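You operate a simulated robot arm through the tools that you are given. There is no shell and no other tool.

Carry out the task below with a simulated robot arm. There is one attempt and no reset: what you move stays moved.

TASK
Run the rise test and set the rise slider by the job card's limit.
Fine: shut the main lever and turn the heater switch off first; pass means at the limit or under; no trip.

It is judged by the outcome, as a careful person would: the job done as asked, and still so three seconds after it is handed in. It fails if anything else is knocked over, pushed out of place, dropped, spilled or broken.

THE ROBOT
A 7-joint arm with a two-finger parallel gripper, fixed in place. Base frame: the origin is at the foot of the arm, x ahead of it, y to its left, z up. Lengths are in mm, angles in degrees, forces in N, time in s.
Its first joint turns from -166.0 to 166.0 degrees. Payload 1.57 kg.
The TCP is the grasp point between the finger pads, 30 mm short of the fingertips. In the tool frame z runs along the fingers and y along their closing line. Largest opening 80 mm; finger width 17, thickness 12; the body of the gripper, 40 by 82 mm, starts 80 mm behind the TCP.
Orientation is that of the tool frame in the base frame, as a unit quaternion [w, x, y, z]. With the fingers straight down and closing along the base's y, the tool's x points along the base's -x, its y along +y and its z along -z.

THE INTERFACE
- The arm moves only by the tool servo_tool. Its argument "moves" is text: rows parted by semicolons, each of 7 numbers parted by spaces: the finger opening in m, from 0 to 0.08, then the shift along the base's x, y, z in m, then the turn, a rotation vector about the base's x, y, z in degrees. In form: hand dx dy dz ax ay az; .... A call has 1 to 20 rows; each row shifts and turns the commanded pose from where the row before left it. Rows are played at 5 a second. More than 50 mm and 8.6 degrees between two rows, or a gripper value outside its range, and nothing of the call is played. Where a pose cannot be reached the arm comes as near as it can. A force on the tool above 90 N (or 10 N above the force at the start of the call, whichever is more), or a blocked arm, ends the call early, and 0.2 s more pass. Each finger travels about 153 mm/s and halts on what it meets, pressing with about 24 N; the grip force reading is that of the motor and also rises with nothing between the fingers. The clock runs only during rows and for 0.2 s after the last one: add rows that do not move to give the fingers time. The reply holds the time, the measured pose of the TCP, the force on the tool along the base axes, the opening and the grip force, in the units named above and with some noise, with the torque about the TCP (base axes, N m) and any sound that the robot's microphone picked up, and new pictures: "views" is both (left out), scene, wrist or none.
- Cameras (640 x 400 px; columns grow to the right, rows downward): "scene" is fixed at [51.1, -649.1, 1606.8]; the picture's right is [0.85, -0.53, 0.00], its down [0.13, 0.21, -0.97] and it looks along [0.51, 0.83, 0.24] (base axes); focal length 214 px, centre (320, 200). "wrist" rides on the gripper at [72, -7, -122] in the tool frame; the picture's right is [0.09, 1.00, 0.00], its down [-0.84, 0.08, -0.54] and it looks along [-0.54, 0.05, 0.84] (tool axes); focal length 238 px, centre (320, 200). There is no depth. A picture from a camera that has moved, and an enlarged one, comes with that camera's place and axes in the base frame and with its lens.
- inspect(camera, box): a new picture of the part [left, top, right, bottom] of that camera's present view, enlarged. It takes no simulated time.
- job_done(): hands the job in; it is judged then, once.

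Nothing tells you positions but the pictures and the camera data. Unless the task says otherwise, let go and move clear before handing in.

The tools are called after "Request:" as name(argument=value, ...) on one line, values as JSON. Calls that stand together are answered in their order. servo_tool: Moves the arm, as the interface text tells. Its arguments: {"type":"object","properties":{"moves":{"type":"string"},"views":{"type":"string","enum":["both","scene","wrist","none"]}},"required":["moves"]} The other tools are called the same way: inspect (camera, box) takes an enlarged picture of a part of a camera's view; job_done () hands the job in.

At the start:

```text
t: 0.0
eef_pos: [130.9, -504.4, 1517.8]
tool_rot: [0.001, 0.0, 1.0, 0.0]
wrist_force: [-0.4, 0.0, 0.0]
wrist_torque: [0.03, -0.01, 0.01]
gripper_width: 80.0
gripper_force: 0.0
```

scene: 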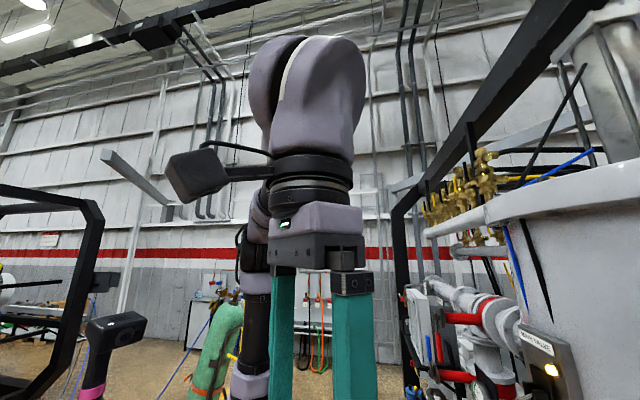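
wrist: 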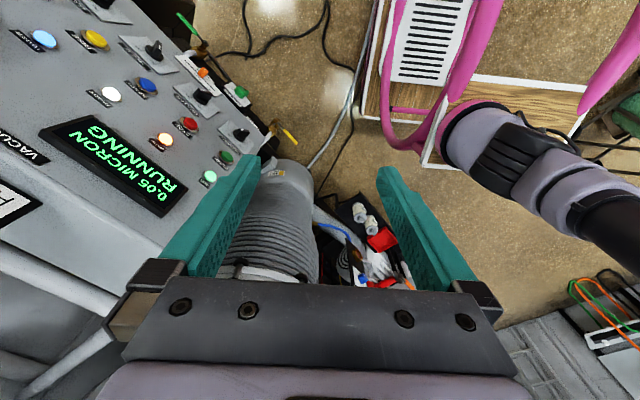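

I see the gripper filling the scene view, and a vacuum control panel with a display reading "0.05 MICRON RUNNING" at the left of the wrist view. I'll look closer at both views before I move.

Request:
inspect(camera="wrist", box=[0, 0, 280, 230])

Request:
inspect(camera="scene", box=[380, 100, 640, 400])

Request:
inspect(camera="scene", box=[480, 300, 600, 400])

Request:
inspect(camera="wrist", box=[0, 0, 140, 115])

```text
1.74 times, centred on (140, 115) of wrist
camera zoom: at [58.9, -511.2, 1640.9], right [-0.09, 1.0, 0.0], down [0.84, 0.08, 0.54], along [0.54, 0.05, -0.84], focal length 414 px, centre (633, 348)
```

zoom: 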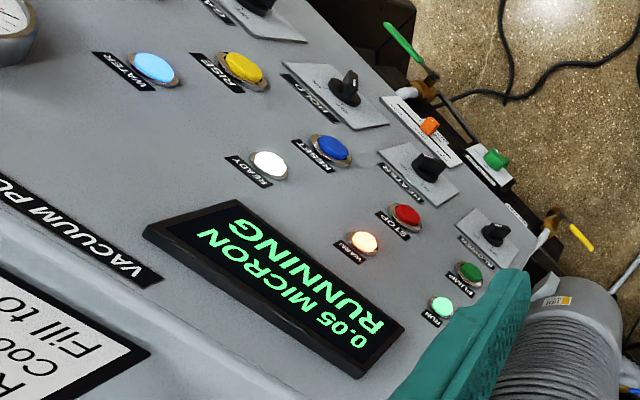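

```text
1.33 times, centred on (510, 250) of scene
camera zoom: at [51.1, -649.1, 1606.8], right [0.85, -0.53, 0.0], down [0.13, 0.21, -0.97], along [0.51, 0.83, 0.24], focal length 286 px, centre (67, 133)
```

zoom: 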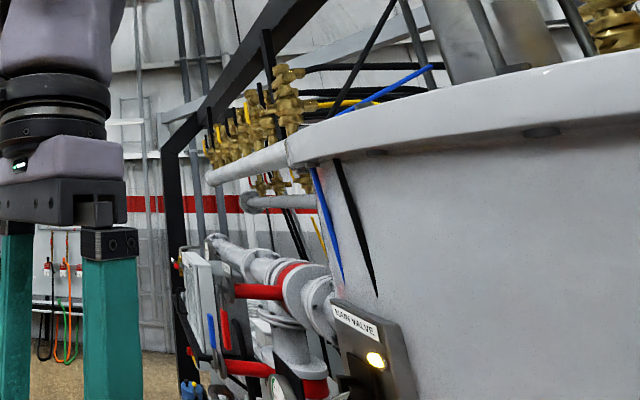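

```text
4.00 times, centred on (540, 350) of scene
camera zoom: at [51.1, -649.1, 1606.8], right [0.85, -0.53, 0.0], down [0.13, 0.21, -0.97], along [0.51, 0.83, 0.24], focal length 858 px, centre (-560, -400)
```

zoom: 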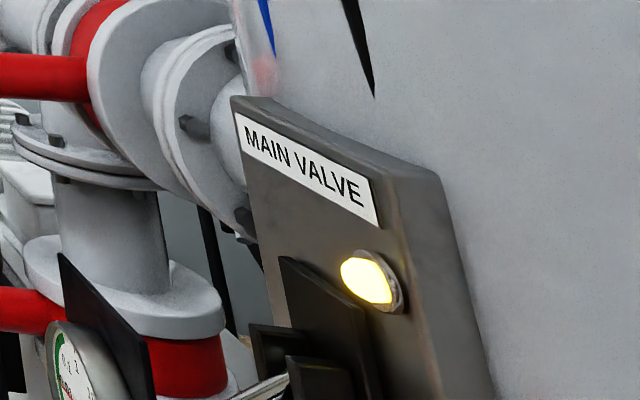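

```text
3.48 times, centred on (70, 58) of wrist
camera zoom: at [58.9, -511.2, 1640.9], right [-0.09, 1.0, 0.0], down [0.84, 0.08, 0.54], along [0.54, 0.05, -0.84], focal length 829 px, centre (1190, 696)
```

zoom: 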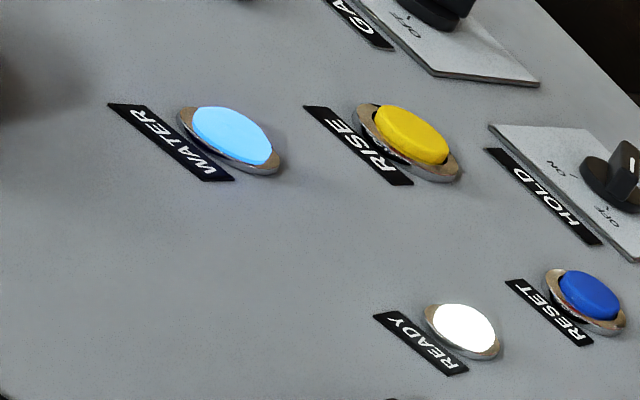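

The panel seems to be ahead of the arm and to its right (+x, −y), facing back toward the base. I'll yaw the tool slowly so the wrist camera turns toward the machine, to get a better look before I touch anything.

Request:
servo_tool(moves="0.08 0 0 0 0 0 -8; 0.08 0 0 0 0 0 -8; 0.08 0 0 0 0 0 -8; 0.08 0 0 0 0 0 -8; 0.08 0 0 0 0 0 -8; 0.08 0 0 0 0 0 0; 0.08 0 0 0 0 0 0", views="both")

```text
t: 1.6
eef_pos: [130.9, -504.7, 1519.0]
tool_rot: [0.001, 0.342, 0.94, -0.001]
wrist_force: [-0.2, -0.6, 0.4]
wrist_torque: [-0.01, -0.01, 0.0]
gripper_width: 80.1
gripper_force: 0.0
camera wrist: at [71.8, -463.3, 1640.9], right [0.57, 0.82, 0.0], down [0.69, -0.48, 0.54], along [0.45, -0.31, -0.84], focal length 238 px, centre (320, 200)
```

scene: 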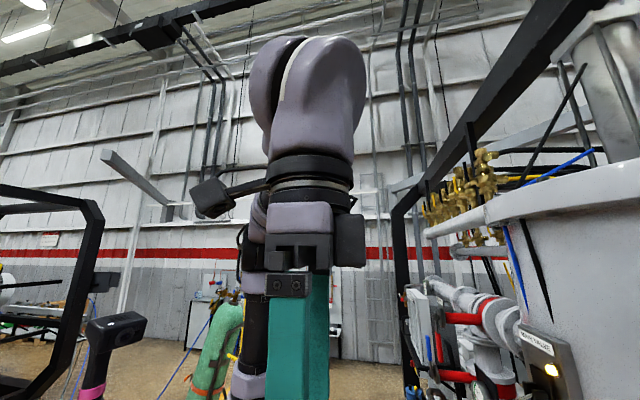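
wrist: 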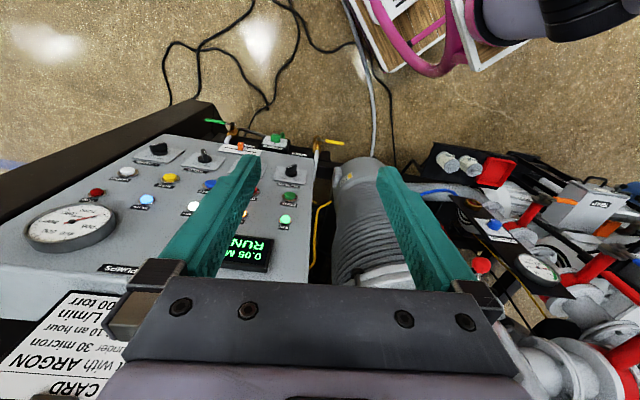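

The panel is now roughly square in the wrist view, so the machine is turned about −35° from the base, and the job card is at lower left. I'll shift the arm right and forward to get parallax and bring the card into view.

Request:
servo_tool(moves="0.08 0.02 -0.03 0.02 0 0 0; 0.08 0.02 -0.03 0.02 0 0 0; 0.08 0.02 -0.03 0.02 0 0 0; 0.08 0.02 -0.03 0.02 0 0 0; 0.08 0.02 -0.03 0.02 0 0 0; 0.08 0 0 0 0 0 0; 0.08 0 0 0 0 0 0", views="both")

```text
t: 3.2
eef_pos: [211.5, -603.5, 1577.6]
tool_rot: [0.0, 0.342, 0.94, -0.004]
wrist_force: [0.5, -0.6, -0.6]
wrist_torque: [0.01, 0.03, -0.02]
gripper_width: 79.9
gripper_force: 0.1
out of reach, approached as far as the arm can: row 4, 5
camera wrist: at [151.9, -562.1, 1699.7], right [0.57, 0.82, 0.0], down [0.69, -0.48, 0.54], along [0.45, -0.31, -0.84], focal length 238 px, centre (320, 200)
```

scene: 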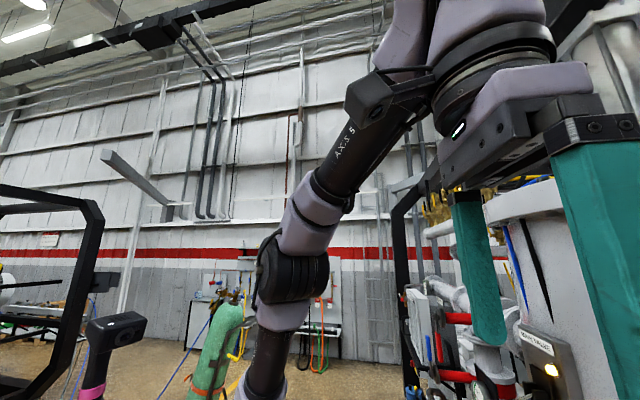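
wrist: 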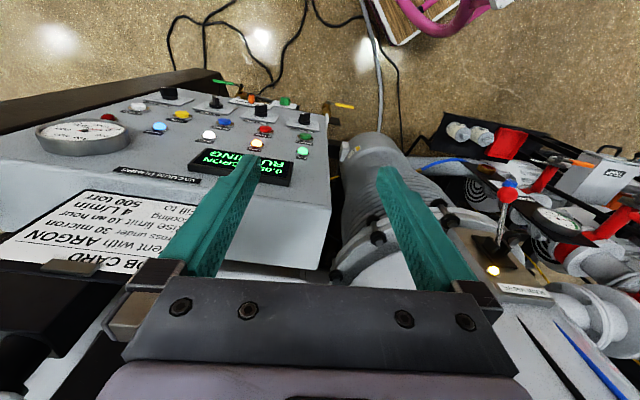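

The arm is at its height limit here, but parallax puts the RUN lamp near (282, −693, 1250). I'll zoom in on the card, the panel controls and the main lever.

Request:
inspect(camera="wrist", box=[0, 170, 220, 310])

Request:
inspect(camera="wrist", box=[20, 70, 220, 195])

Request:
inspect(camera="wrist", box=[190, 70, 350, 170])

Request:
inspect(camera="wrist", box=[420, 110, 640, 310])

Request:
inspect(camera="scene", box=[380, 260, 600, 400])

```text
2.86 times, centred on (110, 240) of wrist
camera zoom: at [151.9, -562.1, 1699.7], right [0.57, 0.82, 0.0], down [0.69, -0.48, 0.54], along [0.45, -0.31, -0.84], focal length 681 px, centre (920, 86)
```

zoom: 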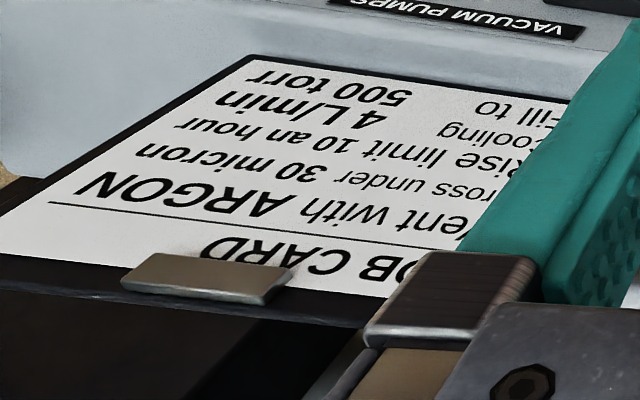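

```text
3.20 times, centred on (120, 132) of wrist
camera zoom: at [151.9, -562.1, 1699.7], right [0.57, 0.82, 0.0], down [0.69, -0.48, 0.54], along [0.45, -0.31, -0.84], focal length 763 px, centre (960, 416)
```

zoom: 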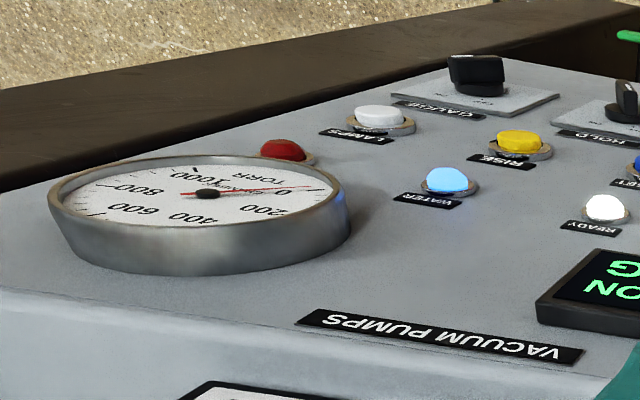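

```text
4.00 times, centred on (270, 120) of wrist
camera zoom: at [151.9, -562.1, 1699.7], right [0.57, 0.82, 0.0], down [0.69, -0.48, 0.54], along [0.45, -0.31, -0.84], focal length 953 px, centre (520, 520)
```

zoom: 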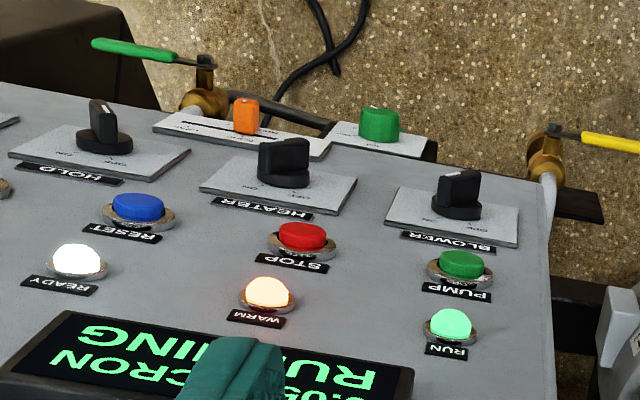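

```text
2.00 times, centred on (530, 210) of wrist
camera zoom: at [151.9, -562.1, 1699.7], right [0.57, 0.82, 0.0], down [0.69, -0.48, 0.54], along [0.45, -0.31, -0.84], focal length 477 px, centre (-100, 180)
```

zoom: 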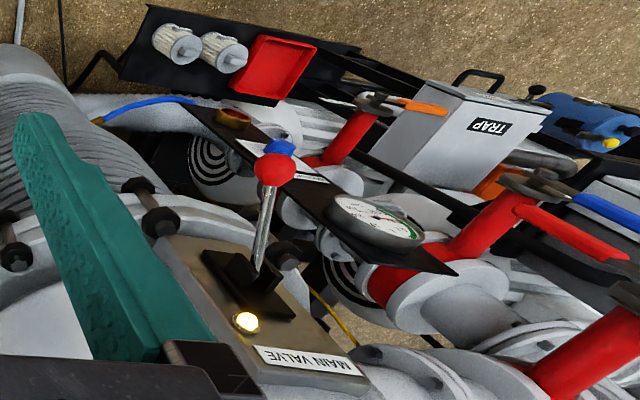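

```text
2.86 times, centred on (490, 330) of scene
camera zoom: at [51.1, -649.1, 1606.8], right [0.85, -0.53, 0.0], down [0.13, 0.21, -0.97], along [0.51, 0.83, 0.24], focal length 613 px, centre (-166, -171)
```

zoom: 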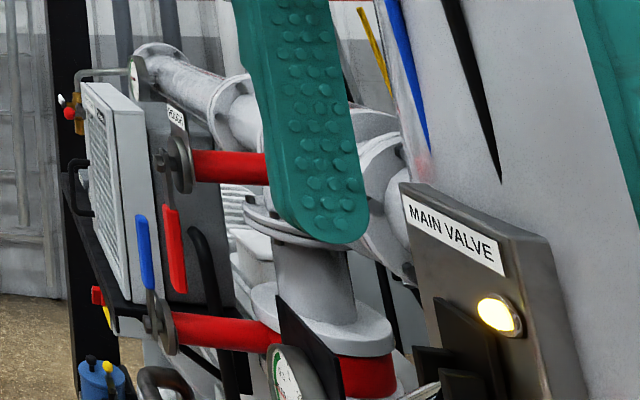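

The card looks like it says "Vent with ARGON / Cross under 30 micron / Rise limit 10 an hour / Cooling 4 L/min / Fill to 500 torr". I can also see the HEATER knob, the yellow RISE button, an orange slider below the panel, and the red-and-blue-knobbed main lever. I'll tilt the camera to view the panel and slider more squarely.

Request:
servo_tool(moves="0.08 -0.015 0.01 -0.02 -4.56 -6.56 0; 0.08 -0.015 0.01 -0.02 -4.56 -6.56 0; 0.08 -0.015 0.01 -0.02 -4.56 -6.56 0; 0.08 -0.01 0.01 -0.02 -4.56 -6.56 0; 0.08 0 0 -0.02 0 0 0; 0.08 0 0 0 0 0 0; 0.08 0 0 0 0 0 0", views="both")

```text
t: 4.8
eef_pos: [156.7, -565.6, 1475.9]
tool_rot: [0.266, 0.329, 0.903, -0.071]
wrist_force: [0.8, 0.4, -0.6]
wrist_torque: [0.0, -0.01, -0.01]
gripper_width: 80.1
gripper_force: 0.0
camera wrist: at [54.1, -493.6, 1541.5], right [0.57, 0.82, 0.0], down [0.35, -0.24, 0.91], along [0.74, -0.52, -0.42], focal length 238 px, centre (320, 200)
```

scene: 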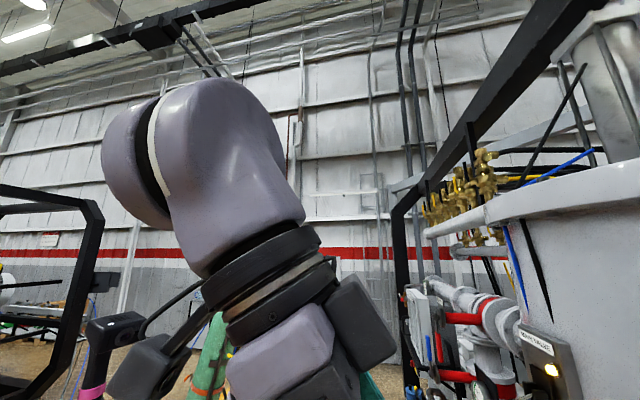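
wrist: 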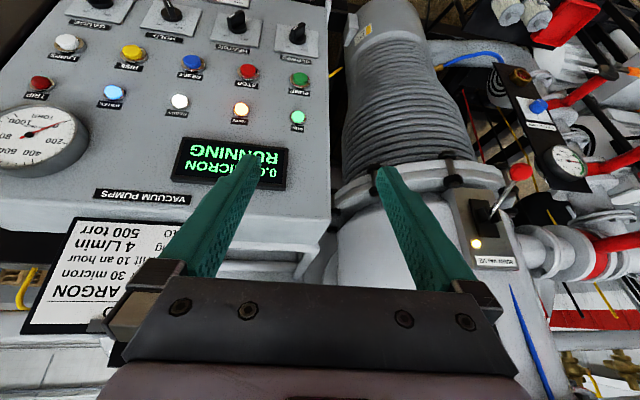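

Now I have a much squarer view of the panel. I'll zoom in on each area.

Request:
inspect(camera="wrist", box=[0, 0, 176, 110])

Request:
inspect(camera="wrist", box=[150, 0, 342, 120])

Request:
inspect(camera="wrist", box=[0, 200, 192, 340])

Request:
inspect(camera="wrist", box=[430, 80, 622, 280])

```text
3.64 times, centred on (88, 55) of wrist
camera zoom: at [54.1, -493.6, 1541.5], right [0.57, 0.82, 0.0], down [0.35, -0.24, 0.91], along [0.74, -0.52, -0.42], focal length 867 px, centre (1164, 727)
```

zoom: 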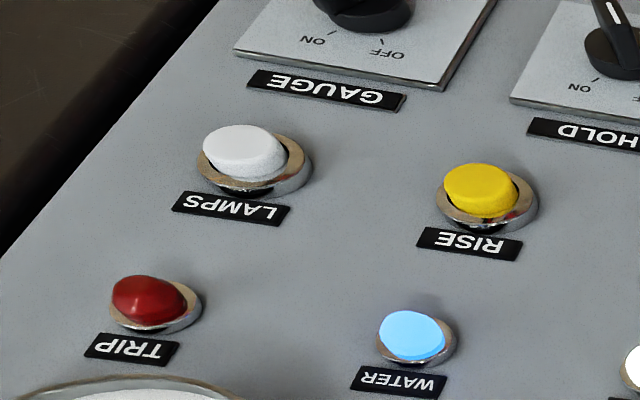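

```text
3.33 times, centred on (246, 60) of wrist
camera zoom: at [54.1, -493.6, 1541.5], right [0.57, 0.82, 0.0], down [0.35, -0.24, 0.91], along [0.74, -0.52, -0.42], focal length 794 px, centre (567, 667)
```

zoom: 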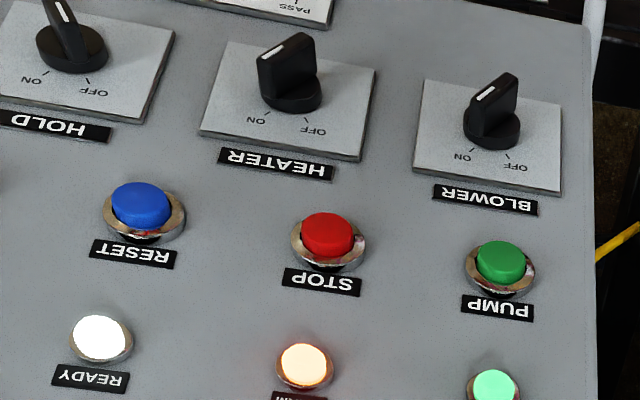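

```text
2.86 times, centred on (96, 270) of wrist
camera zoom: at [54.1, -493.6, 1541.5], right [0.57, 0.82, 0.0], down [0.35, -0.24, 0.91], along [0.74, -0.52, -0.42], focal length 681 px, centre (960, 0)
```

zoom: 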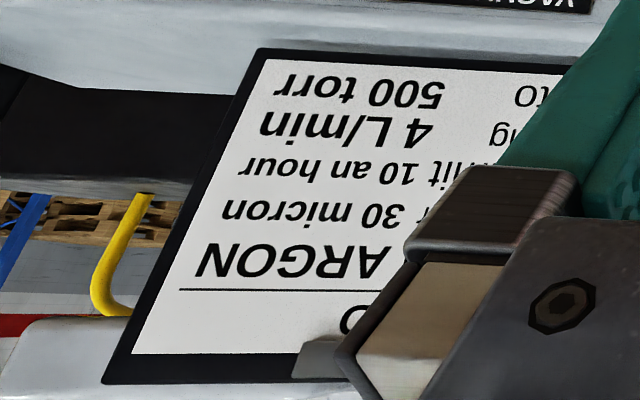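

```text
2.00 times, centred on (526, 180) of wrist
camera zoom: at [54.1, -493.6, 1541.5], right [0.57, 0.82, 0.0], down [0.35, -0.24, 0.91], along [0.74, -0.52, -0.42], focal length 477 px, centre (-92, 240)
```

zoom: 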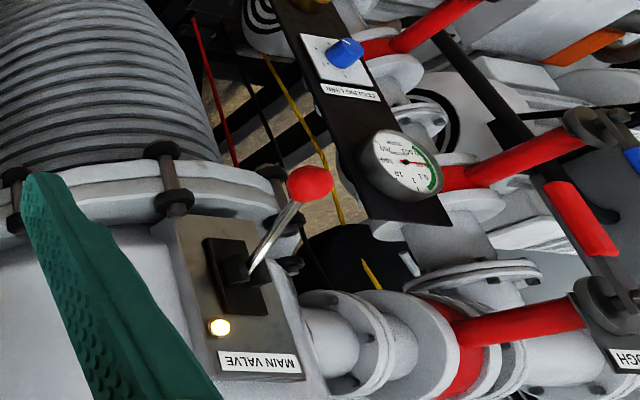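

Triangulating gives me this layout:
- **Panel:** a vertical face turned about −45°, with RISE near (82, −874, 1170) and HEATER near (187, −775, 1053).
- **Slider:** near (146, −802, 960).
- **Main lever:** the ball is near (538, −411, 1323).

I'll move toward the lever, staying well back, to see its markings.

Request:
servo_tool(moves="0.08 0.03 0.025 0 0 0 0; 0.08 0.035 0.03 0 0 0 0; 0.08 0.035 0.03 0 0 0 0; 0.08 0.035 0.03 -0.01 0 0 0; 0.08 0.03 0.03 -0.015 0 0 0; 0.08 0.02 0.02 -0.015 0 0 0; 0.08 0 0 0 0 0 0; 0.08 0 0 0 0 0 0", views="both")

```text
t: 6.6
eef_pos: [339.6, -398.4, 1437.8]
tool_rot: [0.267, 0.33, 0.903, -0.071]
wrist_force: [-0.7, -0.3, -0.1]
wrist_torque: [0.07, -0.02, -0.01]
gripper_width: 79.9
gripper_force: 0.0
camera wrist: at [237.3, -327.6, 1502.9], right [0.57, 0.82, 0.0], down [0.35, -0.24, 0.91], along [0.74, -0.52, -0.43], focal length 238 px, centre (320, 200)
```

scene: 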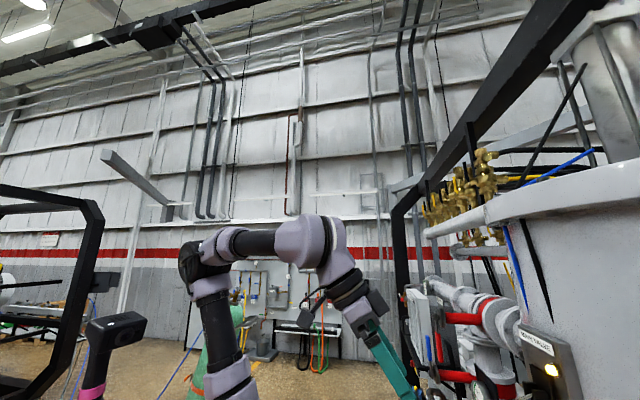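
wrist: 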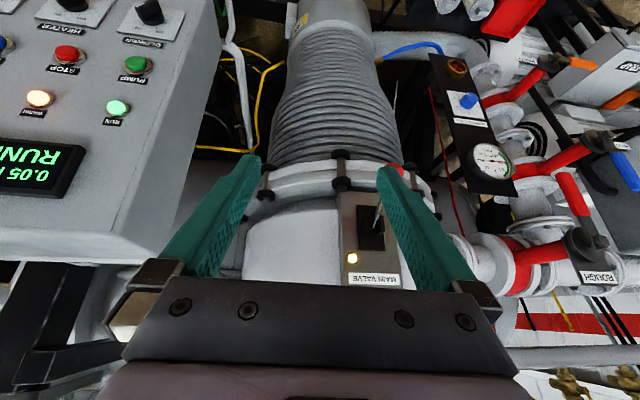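

Request:
inspect(camera="wrist", box=[320, 140, 480, 300])

Request:
inspect(camera="scene", box=[500, 310, 600, 400])

Request:
inspect(camera="wrist", box=[420, 50, 640, 190])

```text
2.50 times, centred on (400, 220) of wrist
camera zoom: at [237.3, -327.6, 1502.9], right [0.57, 0.82, 0.0], down [0.35, -0.24, 0.91], along [0.74, -0.52, -0.43], focal length 596 px, centre (120, 150)
```

zoom: 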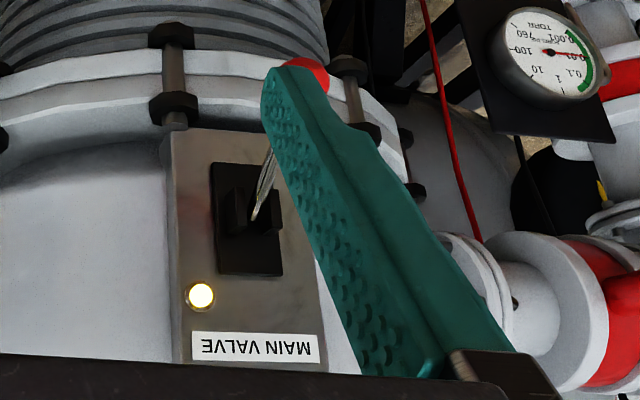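

```text
4.44 times, centred on (550, 355) of scene
camera zoom: at [51.1, -649.1, 1606.8], right [0.85, -0.53, 0.0], down [0.13, 0.21, -0.97], along [0.51, 0.83, 0.24], focal length 953 px, centre (-702, -489)
```

zoom: 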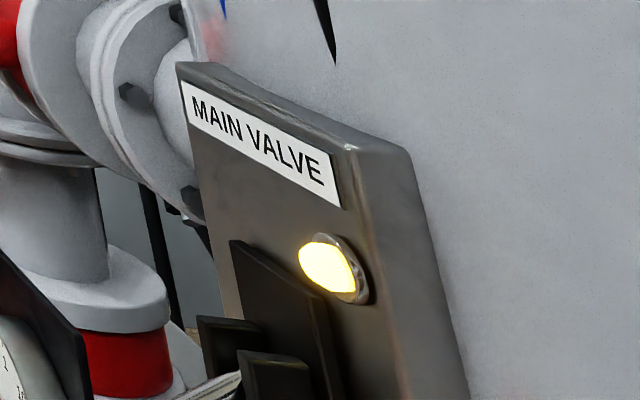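

```text
2.86 times, centred on (530, 120) of wrist
camera zoom: at [237.3, -327.6, 1502.9], right [0.57, 0.82, 0.0], down [0.35, -0.24, 0.91], along [0.74, -0.52, -0.43], focal length 681 px, centre (-280, 429)
```

zoom: 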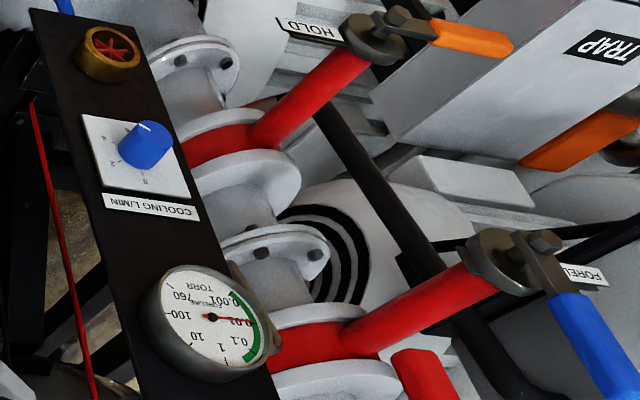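

The right finger hides the lever, so I'll shift sideways until it shows between the fingers.

Request:
servo_tool(moves="0.08 0.02 0.02 0 0 0 0; 0.08 0.02 0.02 0 0 0 0; 0.08 0.02 0.01 -0.02 0 0 0; 0.08 0 0 -0.02 0 0 0; 0.08 0 0 0 0 0 0; 0.08 0 0 0 0 0 0", views="wrist")

Request:
inspect(camera="wrist", box=[260, 100, 420, 280])

```text
t: 8.0
eef_pos: [400.5, -349.3, 1396.4]
tool_rot: [0.267, 0.329, 0.903, -0.07]
wrist_force: [-0.2, 0.2, 0.1]
wrist_torque: [0.02, -0.01, -0.03]
gripper_width: 79.9
gripper_force: 0.1
camera wrist: at [298.1, -277.8, 1461.5], right [0.57, 0.82, 0.0], down [0.35, -0.24, 0.91], along [0.74, -0.52, -0.43], focal length 238 px, centre (320, 200)
```

wrist: 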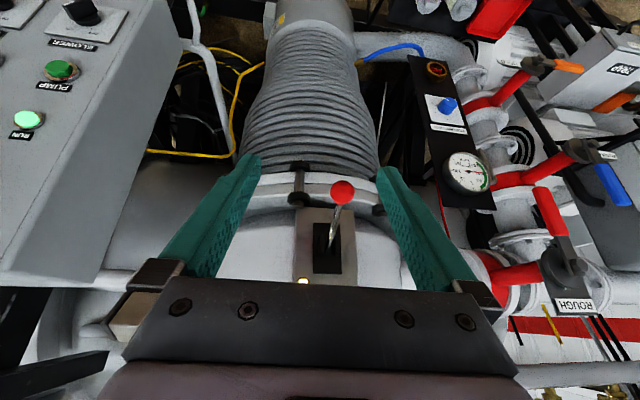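

```text
2.22 times, centred on (340, 190) of wrist
camera zoom: at [298.1, -277.8, 1461.5], right [0.57, 0.82, 0.0], down [0.35, -0.24, 0.91], along [0.74, -0.52, -0.43], focal length 530 px, centre (276, 222)
```

zoom: 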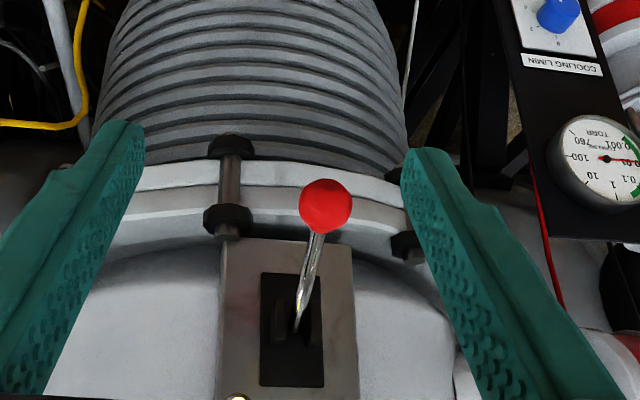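

I now have a consistent lever geometry: the pivot is near (602, −473, 1368), and the ball is about 100 mm out and roughly 27° below horizontal. With the lamp lit, the down position is presumably open, so shutting it means lifting the lever. I'll turn the tool horizontal, pointing at the lever face, while standing back.

Request:
servo_tool(moves="0.08 0.0084 0.0024 -0.001 -5.833 -5.906 -0.957; 0.08 0.0084 0.0024 -0.001 -5.833 -5.906 -0.957; 0.08 0.0084 0.0024 -0.001 -5.833 -5.906 -0.957; 0.08 0.0084 0.0024 -0.001 -5.833 -5.906 -0.957; 0.08 0.0084 0.0024 -0.001 -5.833 -5.906 -0.957; 0.08 0.0084 0.0024 -0.001 -5.833 -5.906 -0.957; 0.08 0.0084 0.0024 -0.001 -5.833 -5.906 -0.957; 0.08 0 0 0 0 0 0; 0.08 0 0 0 0 0 0", views="both")

```text
t: 10.0
eef_pos: [483.4, -362.3, 1467.9]
tool_rot: [0.652, 0.273, 0.653, -0.271]
wrist_force: [1.0, -0.1, -0.4]
wrist_torque: [0.0, -0.02, 0.01]
gripper_width: 80.0
gripper_force: 0.1
out of reach, approached as far as the arm can: row 5, 6, 7
camera wrist: at [393.2, -280.7, 1396.3], right [0.71, 0.7, -0.09], down [-0.33, 0.44, 0.84], along [0.63, -0.56, 0.54], focal length 238 px, centre (320, 200)
```

scene: 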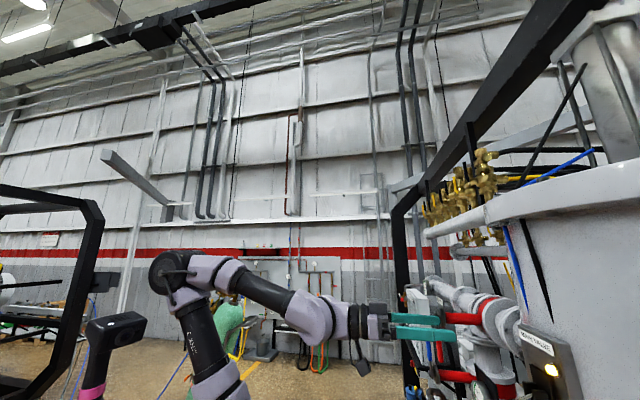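
wrist: 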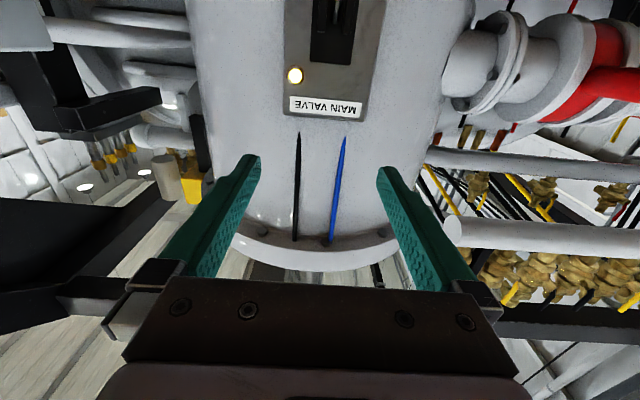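

The arm reaches this horizontal orientation only at about Z 1468, which is too high. A 45° downward tilt is easier to reach and will let the open fingers straddle the ball so I can grip and lift it. I'll go to a pre-grasp pose short of the ball.

Request:
servo_tool(moves="0.08 -0.003 -0.003 -0.005 5.303 5.303 0; 0.08 -0.003 0.003 -0.01 5.303 5.303 0; 0.08 -0.003 0.003 -0.01 5.303 5.303 0; 0.08 0 0.003 -0.01 5.303 5.303 0; 0.08 0 0.003 -0.01 5.303 5.303 0; 0.08 0 0.003 -0.01 5.303 5.303 0; 0.08 0 0 0 0 0 0; 0.08 0 0 0 0 0 0", views="both")

```text
t: 11.8
eef_pos: [474.1, -349.9, 1414.0]
tool_rot: [0.353, 0.354, 0.854, -0.146]
wrist_force: [-0.3, 0.0, 0.6]
wrist_torque: [0.01, 0.01, -0.01]
gripper_width: 79.8
gripper_force: 0.0
camera wrist: at [374.1, -257.3, 1449.3], right [0.66, 0.75, -0.07], down [0.2, -0.09, 0.97], along [0.72, -0.66, -0.21], focal length 238 px, centre (320, 200)
```

scene: 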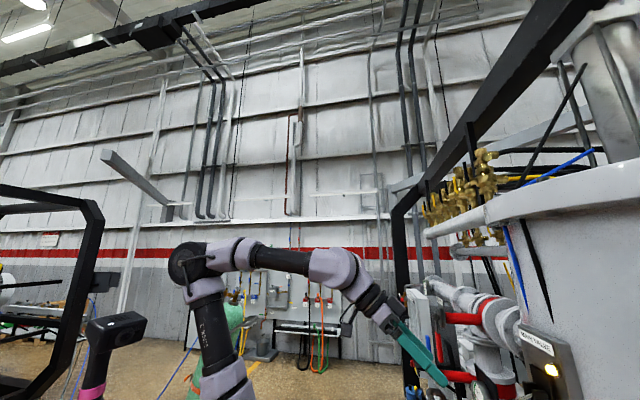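
wrist: 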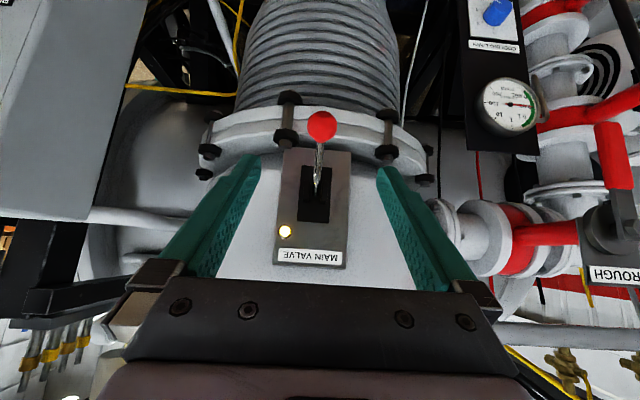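

The ball sits between the fingers, and this view confirms it at about N 671, T 89, Z 1322 in the machine frame, 45° yawed from the base. I'll advance most of the way along the tool axis and check.

Request:
servo_tool(moves="0.08 0.0157 -0.0153 -0.023 0 0 0; 0.08 0.0157 -0.0153 -0.023 0 0 0; 0.08 0.0157 -0.0153 -0.023 0 0 0; 0.08 0 0 0 0 0 0; 0.08 0 0 0 0 0 0", views="wrist")

```text
t: 13.0
eef_pos: [523.3, -395.3, 1342.9]
tool_rot: [0.353, 0.354, 0.854, -0.147]
wrist_force: [0.2, 0.1, -0.3]
wrist_torque: [0.03, 0.06, 0.06]
gripper_width: 79.8
gripper_force: 0.1
camera wrist: at [421.7, -302.9, 1379.2], right [0.66, 0.75, -0.07], down [0.2, -0.09, 0.97], along [0.72, -0.66, -0.21], focal length 238 px, centre (320, 200)
```

wrist: 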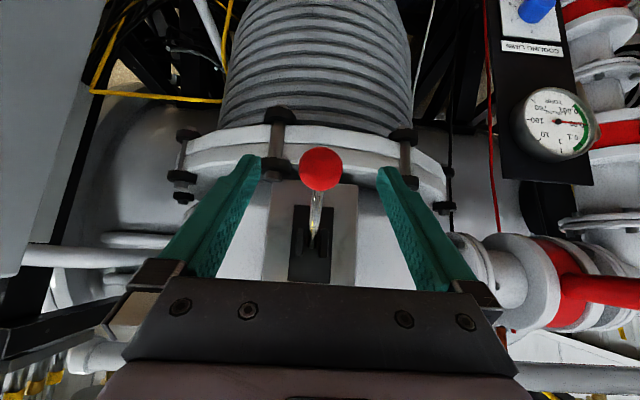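

Request:
servo_tool(moves="0.08 0.0078 -0.0078 -0.011 0 0 0; 0.08 0.0078 -0.0078 -0.012 0 0 0; 0.08 0 0 0 0 0 0; 0.04 0 0 0 0 0 0; 0.0 0 0 0 0 0 0; 0.0 0 0 0 0 0 0; 0.0 0 0 0 0 0 0", views="both")

```text
t: 14.6
eef_pos: [539.2, -411.1, 1321.1]
tool_rot: [0.353, 0.354, 0.853, -0.148]
wrist_force: [7.8, 7.5, -1.5]
wrist_torque: [0.09, 0.08, 0.12]
gripper_width: 31.4
gripper_force: 40.3
camera wrist: at [437.9, -318.7, 1356.7], right [0.66, 0.75, -0.07], down [0.2, -0.09, 0.97], along [0.72, -0.66, -0.21], focal length 238 px, centre (320, 200)
```

scene: 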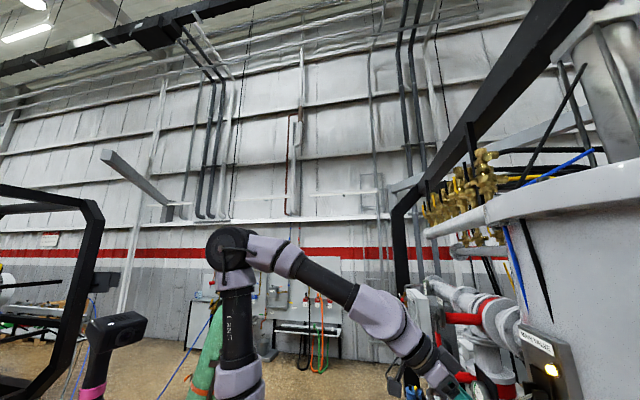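
wrist: 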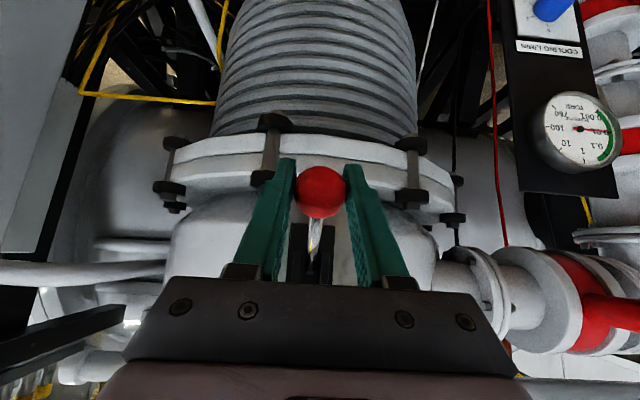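

The ball is gripped at 31 mm. I'll lift it along its arc in small steps, watching the force and the lamp.

Request:
servo_tool(moves="0.0 -0.0032 0.0046 0.0125 0 0 0; 0.0 -0.0028 0.0028 0.0135 0 0 0; 0.0 0 0 0 0 0 0", views="wrist")

```text
t: 15.4
eef_pos: [531.8, -404.1, 1345.1]
tool_rot: [0.352, 0.354, 0.854, -0.147]
wrist_force: [-2.5, 3.8, -14.1]
wrist_torque: [0.8, 0.71, -0.01]
gripper_width: 31.7
gripper_force: 40.5
camera wrist: at [430.9, -311.4, 1382.0], right [0.66, 0.75, -0.07], down [0.2, -0.09, 0.97], along [0.72, -0.66, -0.22], focal length 238 px, centre (320, 200)
```

wrist: 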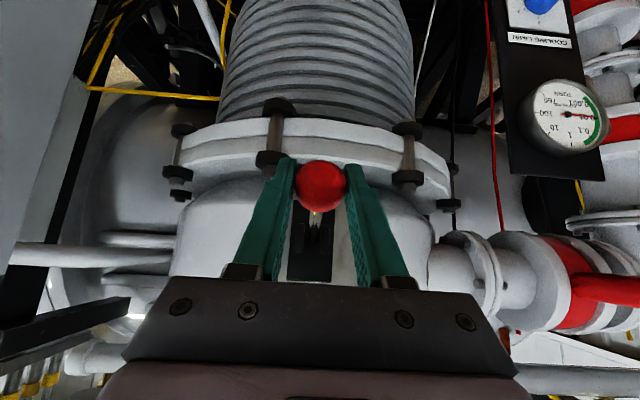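

The lever is following with about 14 N of resistance. I'll continue along the arc.

Request:
servo_tool(moves="0.0 -0.0014 0.0014 0.0139 0 0 0; 0.0 0 0 0.014 0 0 0; 0.0 0.0014 -0.0014 0.0139 0 0 0; 0.0 0 0 0 0 0 0", views="both")

```text
t: 16.4
eef_pos: [530.0, -403.9, 1389.7]
tool_rot: [0.353, 0.354, 0.854, -0.147]
wrist_force: [-4.3, 7.9, -10.1]
wrist_torque: [0.77, 0.72, -0.09]
gripper_width: 31.5
gripper_force: 40.4
camera wrist: at [430.6, -311.2, 1424.5], right [0.66, 0.75, -0.07], down [0.2, -0.09, 0.97], along [0.72, -0.66, -0.21], focal length 238 px, centre (320, 200)
```

scene: 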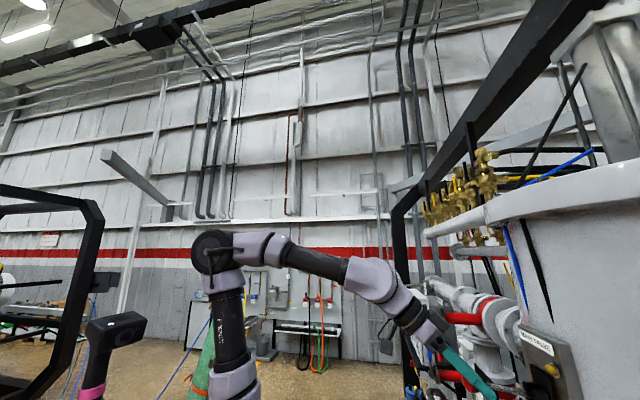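
wrist: 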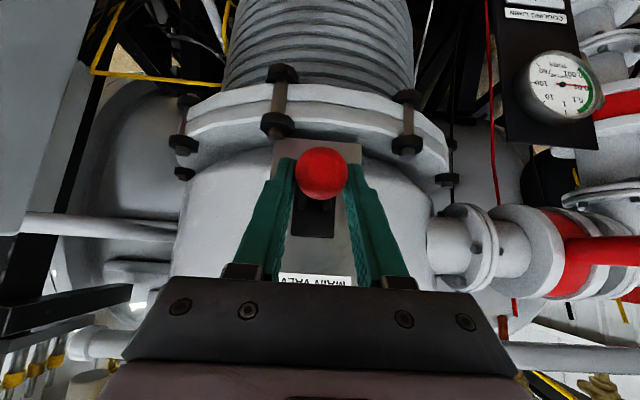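

Request:
inspect(camera="scene", box=[500, 310, 600, 400])

Request:
servo_tool(moves="0.0 0.0028 -0.0028 0.0135 0 0 0; 0.0 0 0 0 0 0 0", views="none")

```text
4.44 times, centred on (550, 355) of scene
camera zoom: at [51.1, -649.1, 1606.8], right [0.85, -0.53, 0.0], down [0.13, 0.21, -0.97], along [0.51, 0.83, 0.24], focal length 953 px, centre (-702, -489)
```

zoom: 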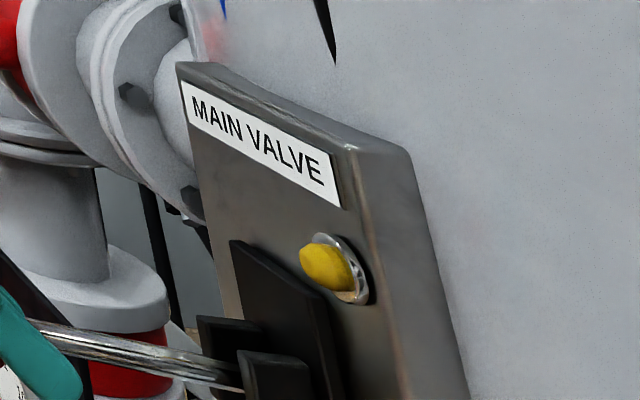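

```text
t: 17.0
eef_pos: [534.7, -407.5, 1402.1]
tool_rot: [0.353, 0.353, 0.854, -0.147]
wrist_force: [0.0, 2.9, -2.6]
wrist_torque: [0.27, 0.09, -0.03]
gripper_width: 30.7
gripper_force: 39.9
```

The lamp has gone dark, so the valve is shutting. I'll carry on to the end stop while watching the force.

Request:
servo_tool(moves="0.0 0.002 -0.002 0.0065 0 0 0; 0.0 0.002 -0.002 0.0063 0 0 0; 0.0 0 0 0 0 0 0", views="both")

```text
t: 17.8
eef_pos: [538.0, -410.5, 1414.2]
tool_rot: [0.353, 0.354, 0.853, -0.147]
wrist_force: [-0.7, -0.1, -0.1]
wrist_torque: [-0.01, -0.01, 0.0]
gripper_width: 0.0
gripper_force: 21.0
camera wrist: at [436.8, -317.7, 1450.6], right [0.66, 0.75, -0.07], down [0.2, -0.09, 0.97], along [0.72, -0.66, -0.21], focal length 238 px, centre (320, 200)
```

scene: 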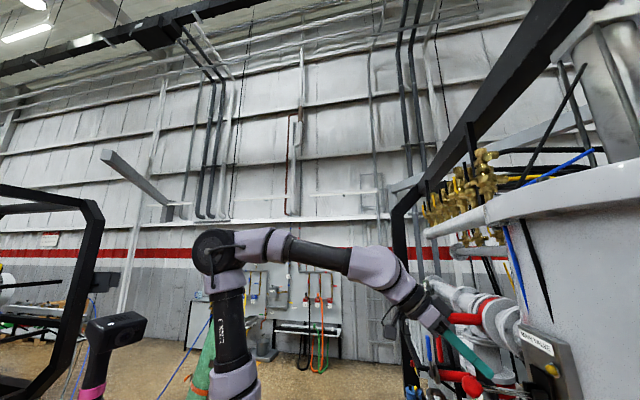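
wrist: 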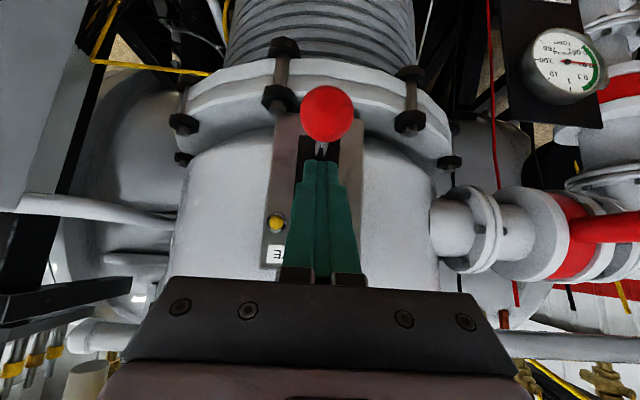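

The fingers slipped off the ball near the top, and the lever now sits about horizontal with its lamp dark. I'll look closely to judge whether it's fully at its stop.

Request:
inspect(camera="wrist", box=[240, 70, 420, 290])

Request:
inspect(camera="scene", box=[420, 300, 600, 400])

```text
1.82 times, centred on (330, 180) of wrist
camera zoom: at [436.8, -317.7, 1450.6], right [0.66, 0.75, -0.07], down [0.2, -0.09, 0.97], along [0.72, -0.66, -0.21], focal length 433 px, centre (302, 236)
```

zoom: 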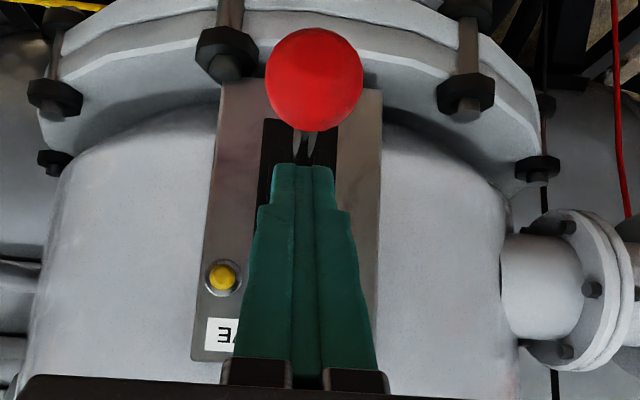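

```text
3.56 times, centred on (510, 350) of scene
camera zoom: at [51.1, -649.1, 1606.8], right [0.85, -0.53, 0.0], down [0.13, 0.21, -0.97], along [0.51, 0.83, 0.24], focal length 763 px, centre (-356, -333)
```

zoom: 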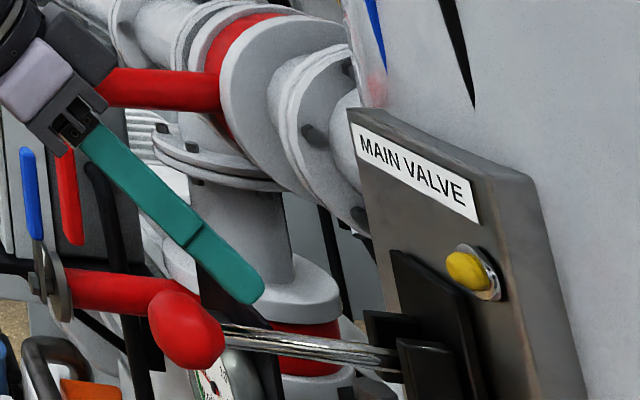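

The scene view shows the lever about 2–3° above horizontal, with the lamp off. To confirm it's at its stop, I'll back away, come underneath with the fingers as a narrow fork, and push up gently while watching the force.

Request:
servo_tool(moves="0.0 -0.0198 0.0198 0.028 0 0 0; 0.0 -0.0297 0.0297 0 0 0 0; 0.02 0 0 -0.033 0 0 0; 0.02 0 0 -0.033 0 0 0; 0.02 0 0 -0.033 0 0 0; 0.02 0 0 0 0 0 0; 0.02 0 0 0 0 0 0", views="both")

```text
t: 19.4
eef_pos: [489.5, -361.7, 1343.7]
tool_rot: [0.353, 0.355, 0.853, -0.147]
wrist_force: [0.2, -0.3, -0.4]
wrist_torque: [0.03, -0.01, -0.03]
gripper_width: 19.9
gripper_force: 0.1
camera wrist: at [388.5, -268.8, 1379.2], right [0.66, 0.75, -0.07], down [0.2, -0.09, 0.97], along [0.72, -0.66, -0.21], focal length 238 px, centre (320, 200)
```

scene: 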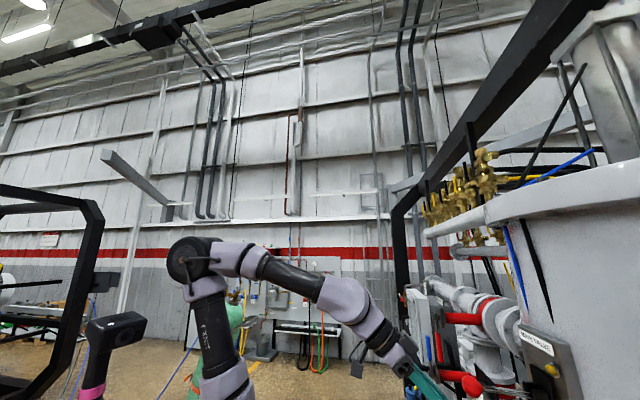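
wrist: 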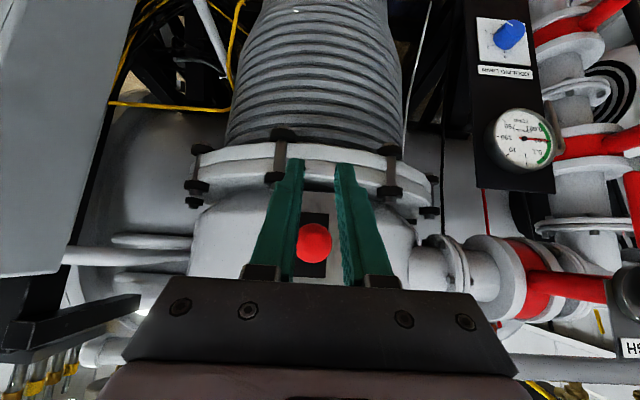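

Request:
servo_tool(moves="0.02 0.0212 -0.0212 0 0 0 0; 0.02 0.0071 -0.0071 0.01 0 0 0; 0.02 0.0025 -0.0025 0.0035 0 0 0; 0.02 0 0 0 0 0 0", views="wrist")

```text
t: 20.4
eef_pos: [519.0, -391.3, 1358.1]
tool_rot: [0.353, 0.354, 0.853, -0.147]
wrist_force: [-2.4, 1.0, -0.8]
wrist_torque: [0.05, -0.02, 0.01]
gripper_width: 20.7
gripper_force: 0.8
camera wrist: at [418.4, -299.0, 1393.9], right [0.66, 0.75, -0.07], down [0.2, -0.09, 0.97], along [0.72, -0.66, -0.21], focal length 238 px, centre (320, 200)
```

wrist: 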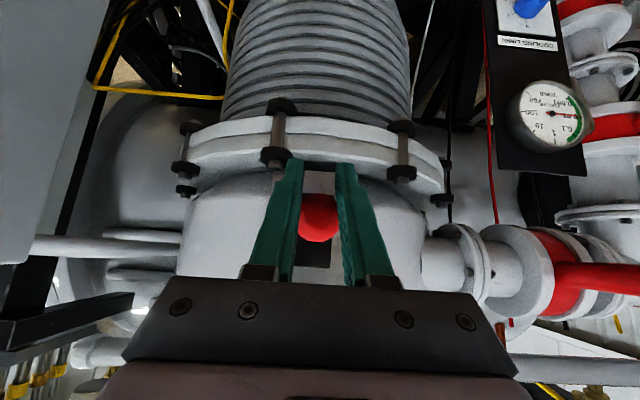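

The fork is just touching the ball. I'll push up in small increments and watch the force.

Request:
servo_tool(moves="0.02 0 0 0.003 0 0 0; 0.02 0 0 0.003 0 0 0; 0.02 0 0 0 0 0 0", views="wrist")

```text
t: 21.2
eef_pos: [520.5, -390.6, 1364.2]
tool_rot: [0.353, 0.355, 0.853, -0.148]
wrist_force: [-1.7, 2.8, -0.9]
wrist_torque: [-0.01, 0.07, 0.03]
gripper_width: 21.4
gripper_force: 0.4
camera wrist: at [418.7, -299.5, 1399.9], right [0.66, 0.75, -0.07], down [0.2, -0.09, 0.97], along [0.72, -0.66, -0.21], focal length 238 px, centre (320, 200)
```

wrist: 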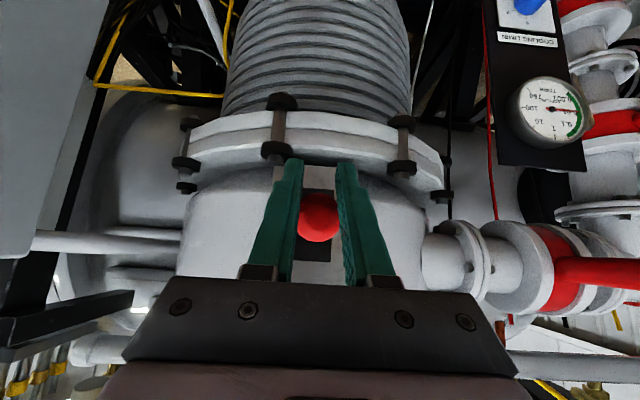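

Request:
servo_tool(moves="0.02 0 0 0.004 0 0 0; 0.02 0 0 0.004 0 0 0; 0.02 0 0 0.004 0 0 0; 0.02 0 0 0 0 0 0", views="wrist")

```text
t: 22.2
eef_pos: [521.2, -391.9, 1377.2]
tool_rot: [0.353, 0.354, 0.853, -0.148]
wrist_force: [0.1, 0.1, 0.3]
wrist_torque: [-0.03, 0.01, -0.01]
gripper_width: 20.2
gripper_force: 0.0
camera wrist: at [418.9, -299.5, 1411.7], right [0.66, 0.75, -0.07], down [0.2, -0.09, 0.97], along [0.72, -0.66, -0.21], focal length 238 px, centre (320, 200)
```

wrist: 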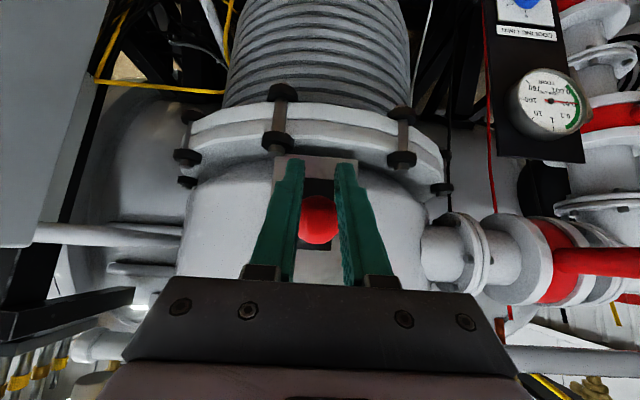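

The lever moved up further with almost no load, so the slip had left it short of its stop. I'll keep pushing up toward the stop, following the arc.

Request:
servo_tool(moves="0.02 0.0007 -0.0007 0.004 0 0 0; 0.02 0.0007 -0.0007 0.004 0 0 0; 0.02 0.0007 -0.0007 0.004 0 0 0; 0.02 0 0 0 0 0 0", views="wrist")

Request:
inspect(camera="scene", box=[420, 300, 600, 400])

```text
t: 23.2
eef_pos: [521.0, -394.9, 1388.8]
tool_rot: [0.353, 0.355, 0.853, -0.148]
wrist_force: [0.5, 1.5, -0.6]
wrist_torque: [0.0, -0.01, 0.01]
gripper_width: 21.5
gripper_force: 0.8
camera wrist: at [420.5, -302.0, 1423.9], right [0.66, 0.75, -0.07], down [0.2, -0.09, 0.97], along [0.72, -0.66, -0.21], focal length 238 px, centre (320, 200)
```

wrist: 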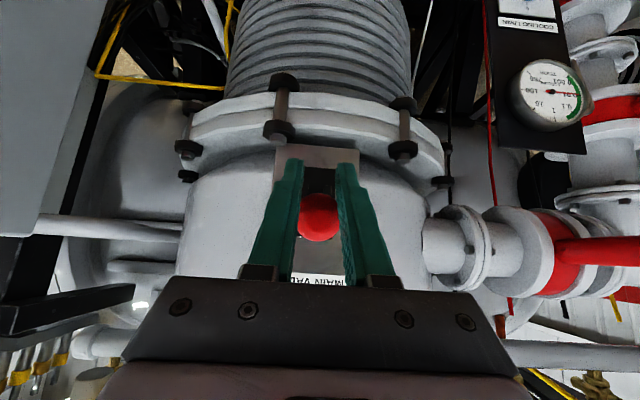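

```text
3.56 times, centred on (510, 350) of scene
camera zoom: at [51.1, -649.1, 1606.8], right [0.85, -0.53, 0.0], down [0.13, 0.21, -0.97], along [0.51, 0.83, 0.24], focal length 763 px, centre (-356, -333)
```

zoom: 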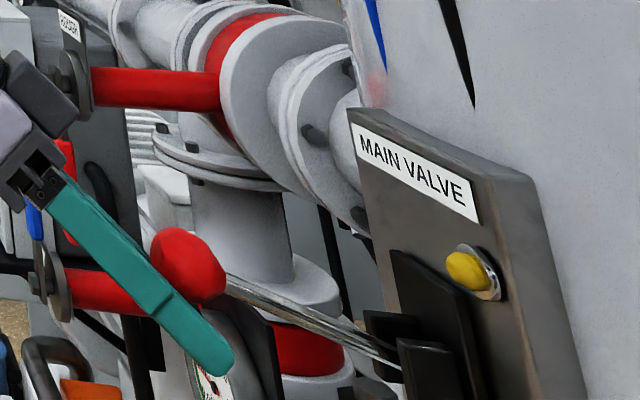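

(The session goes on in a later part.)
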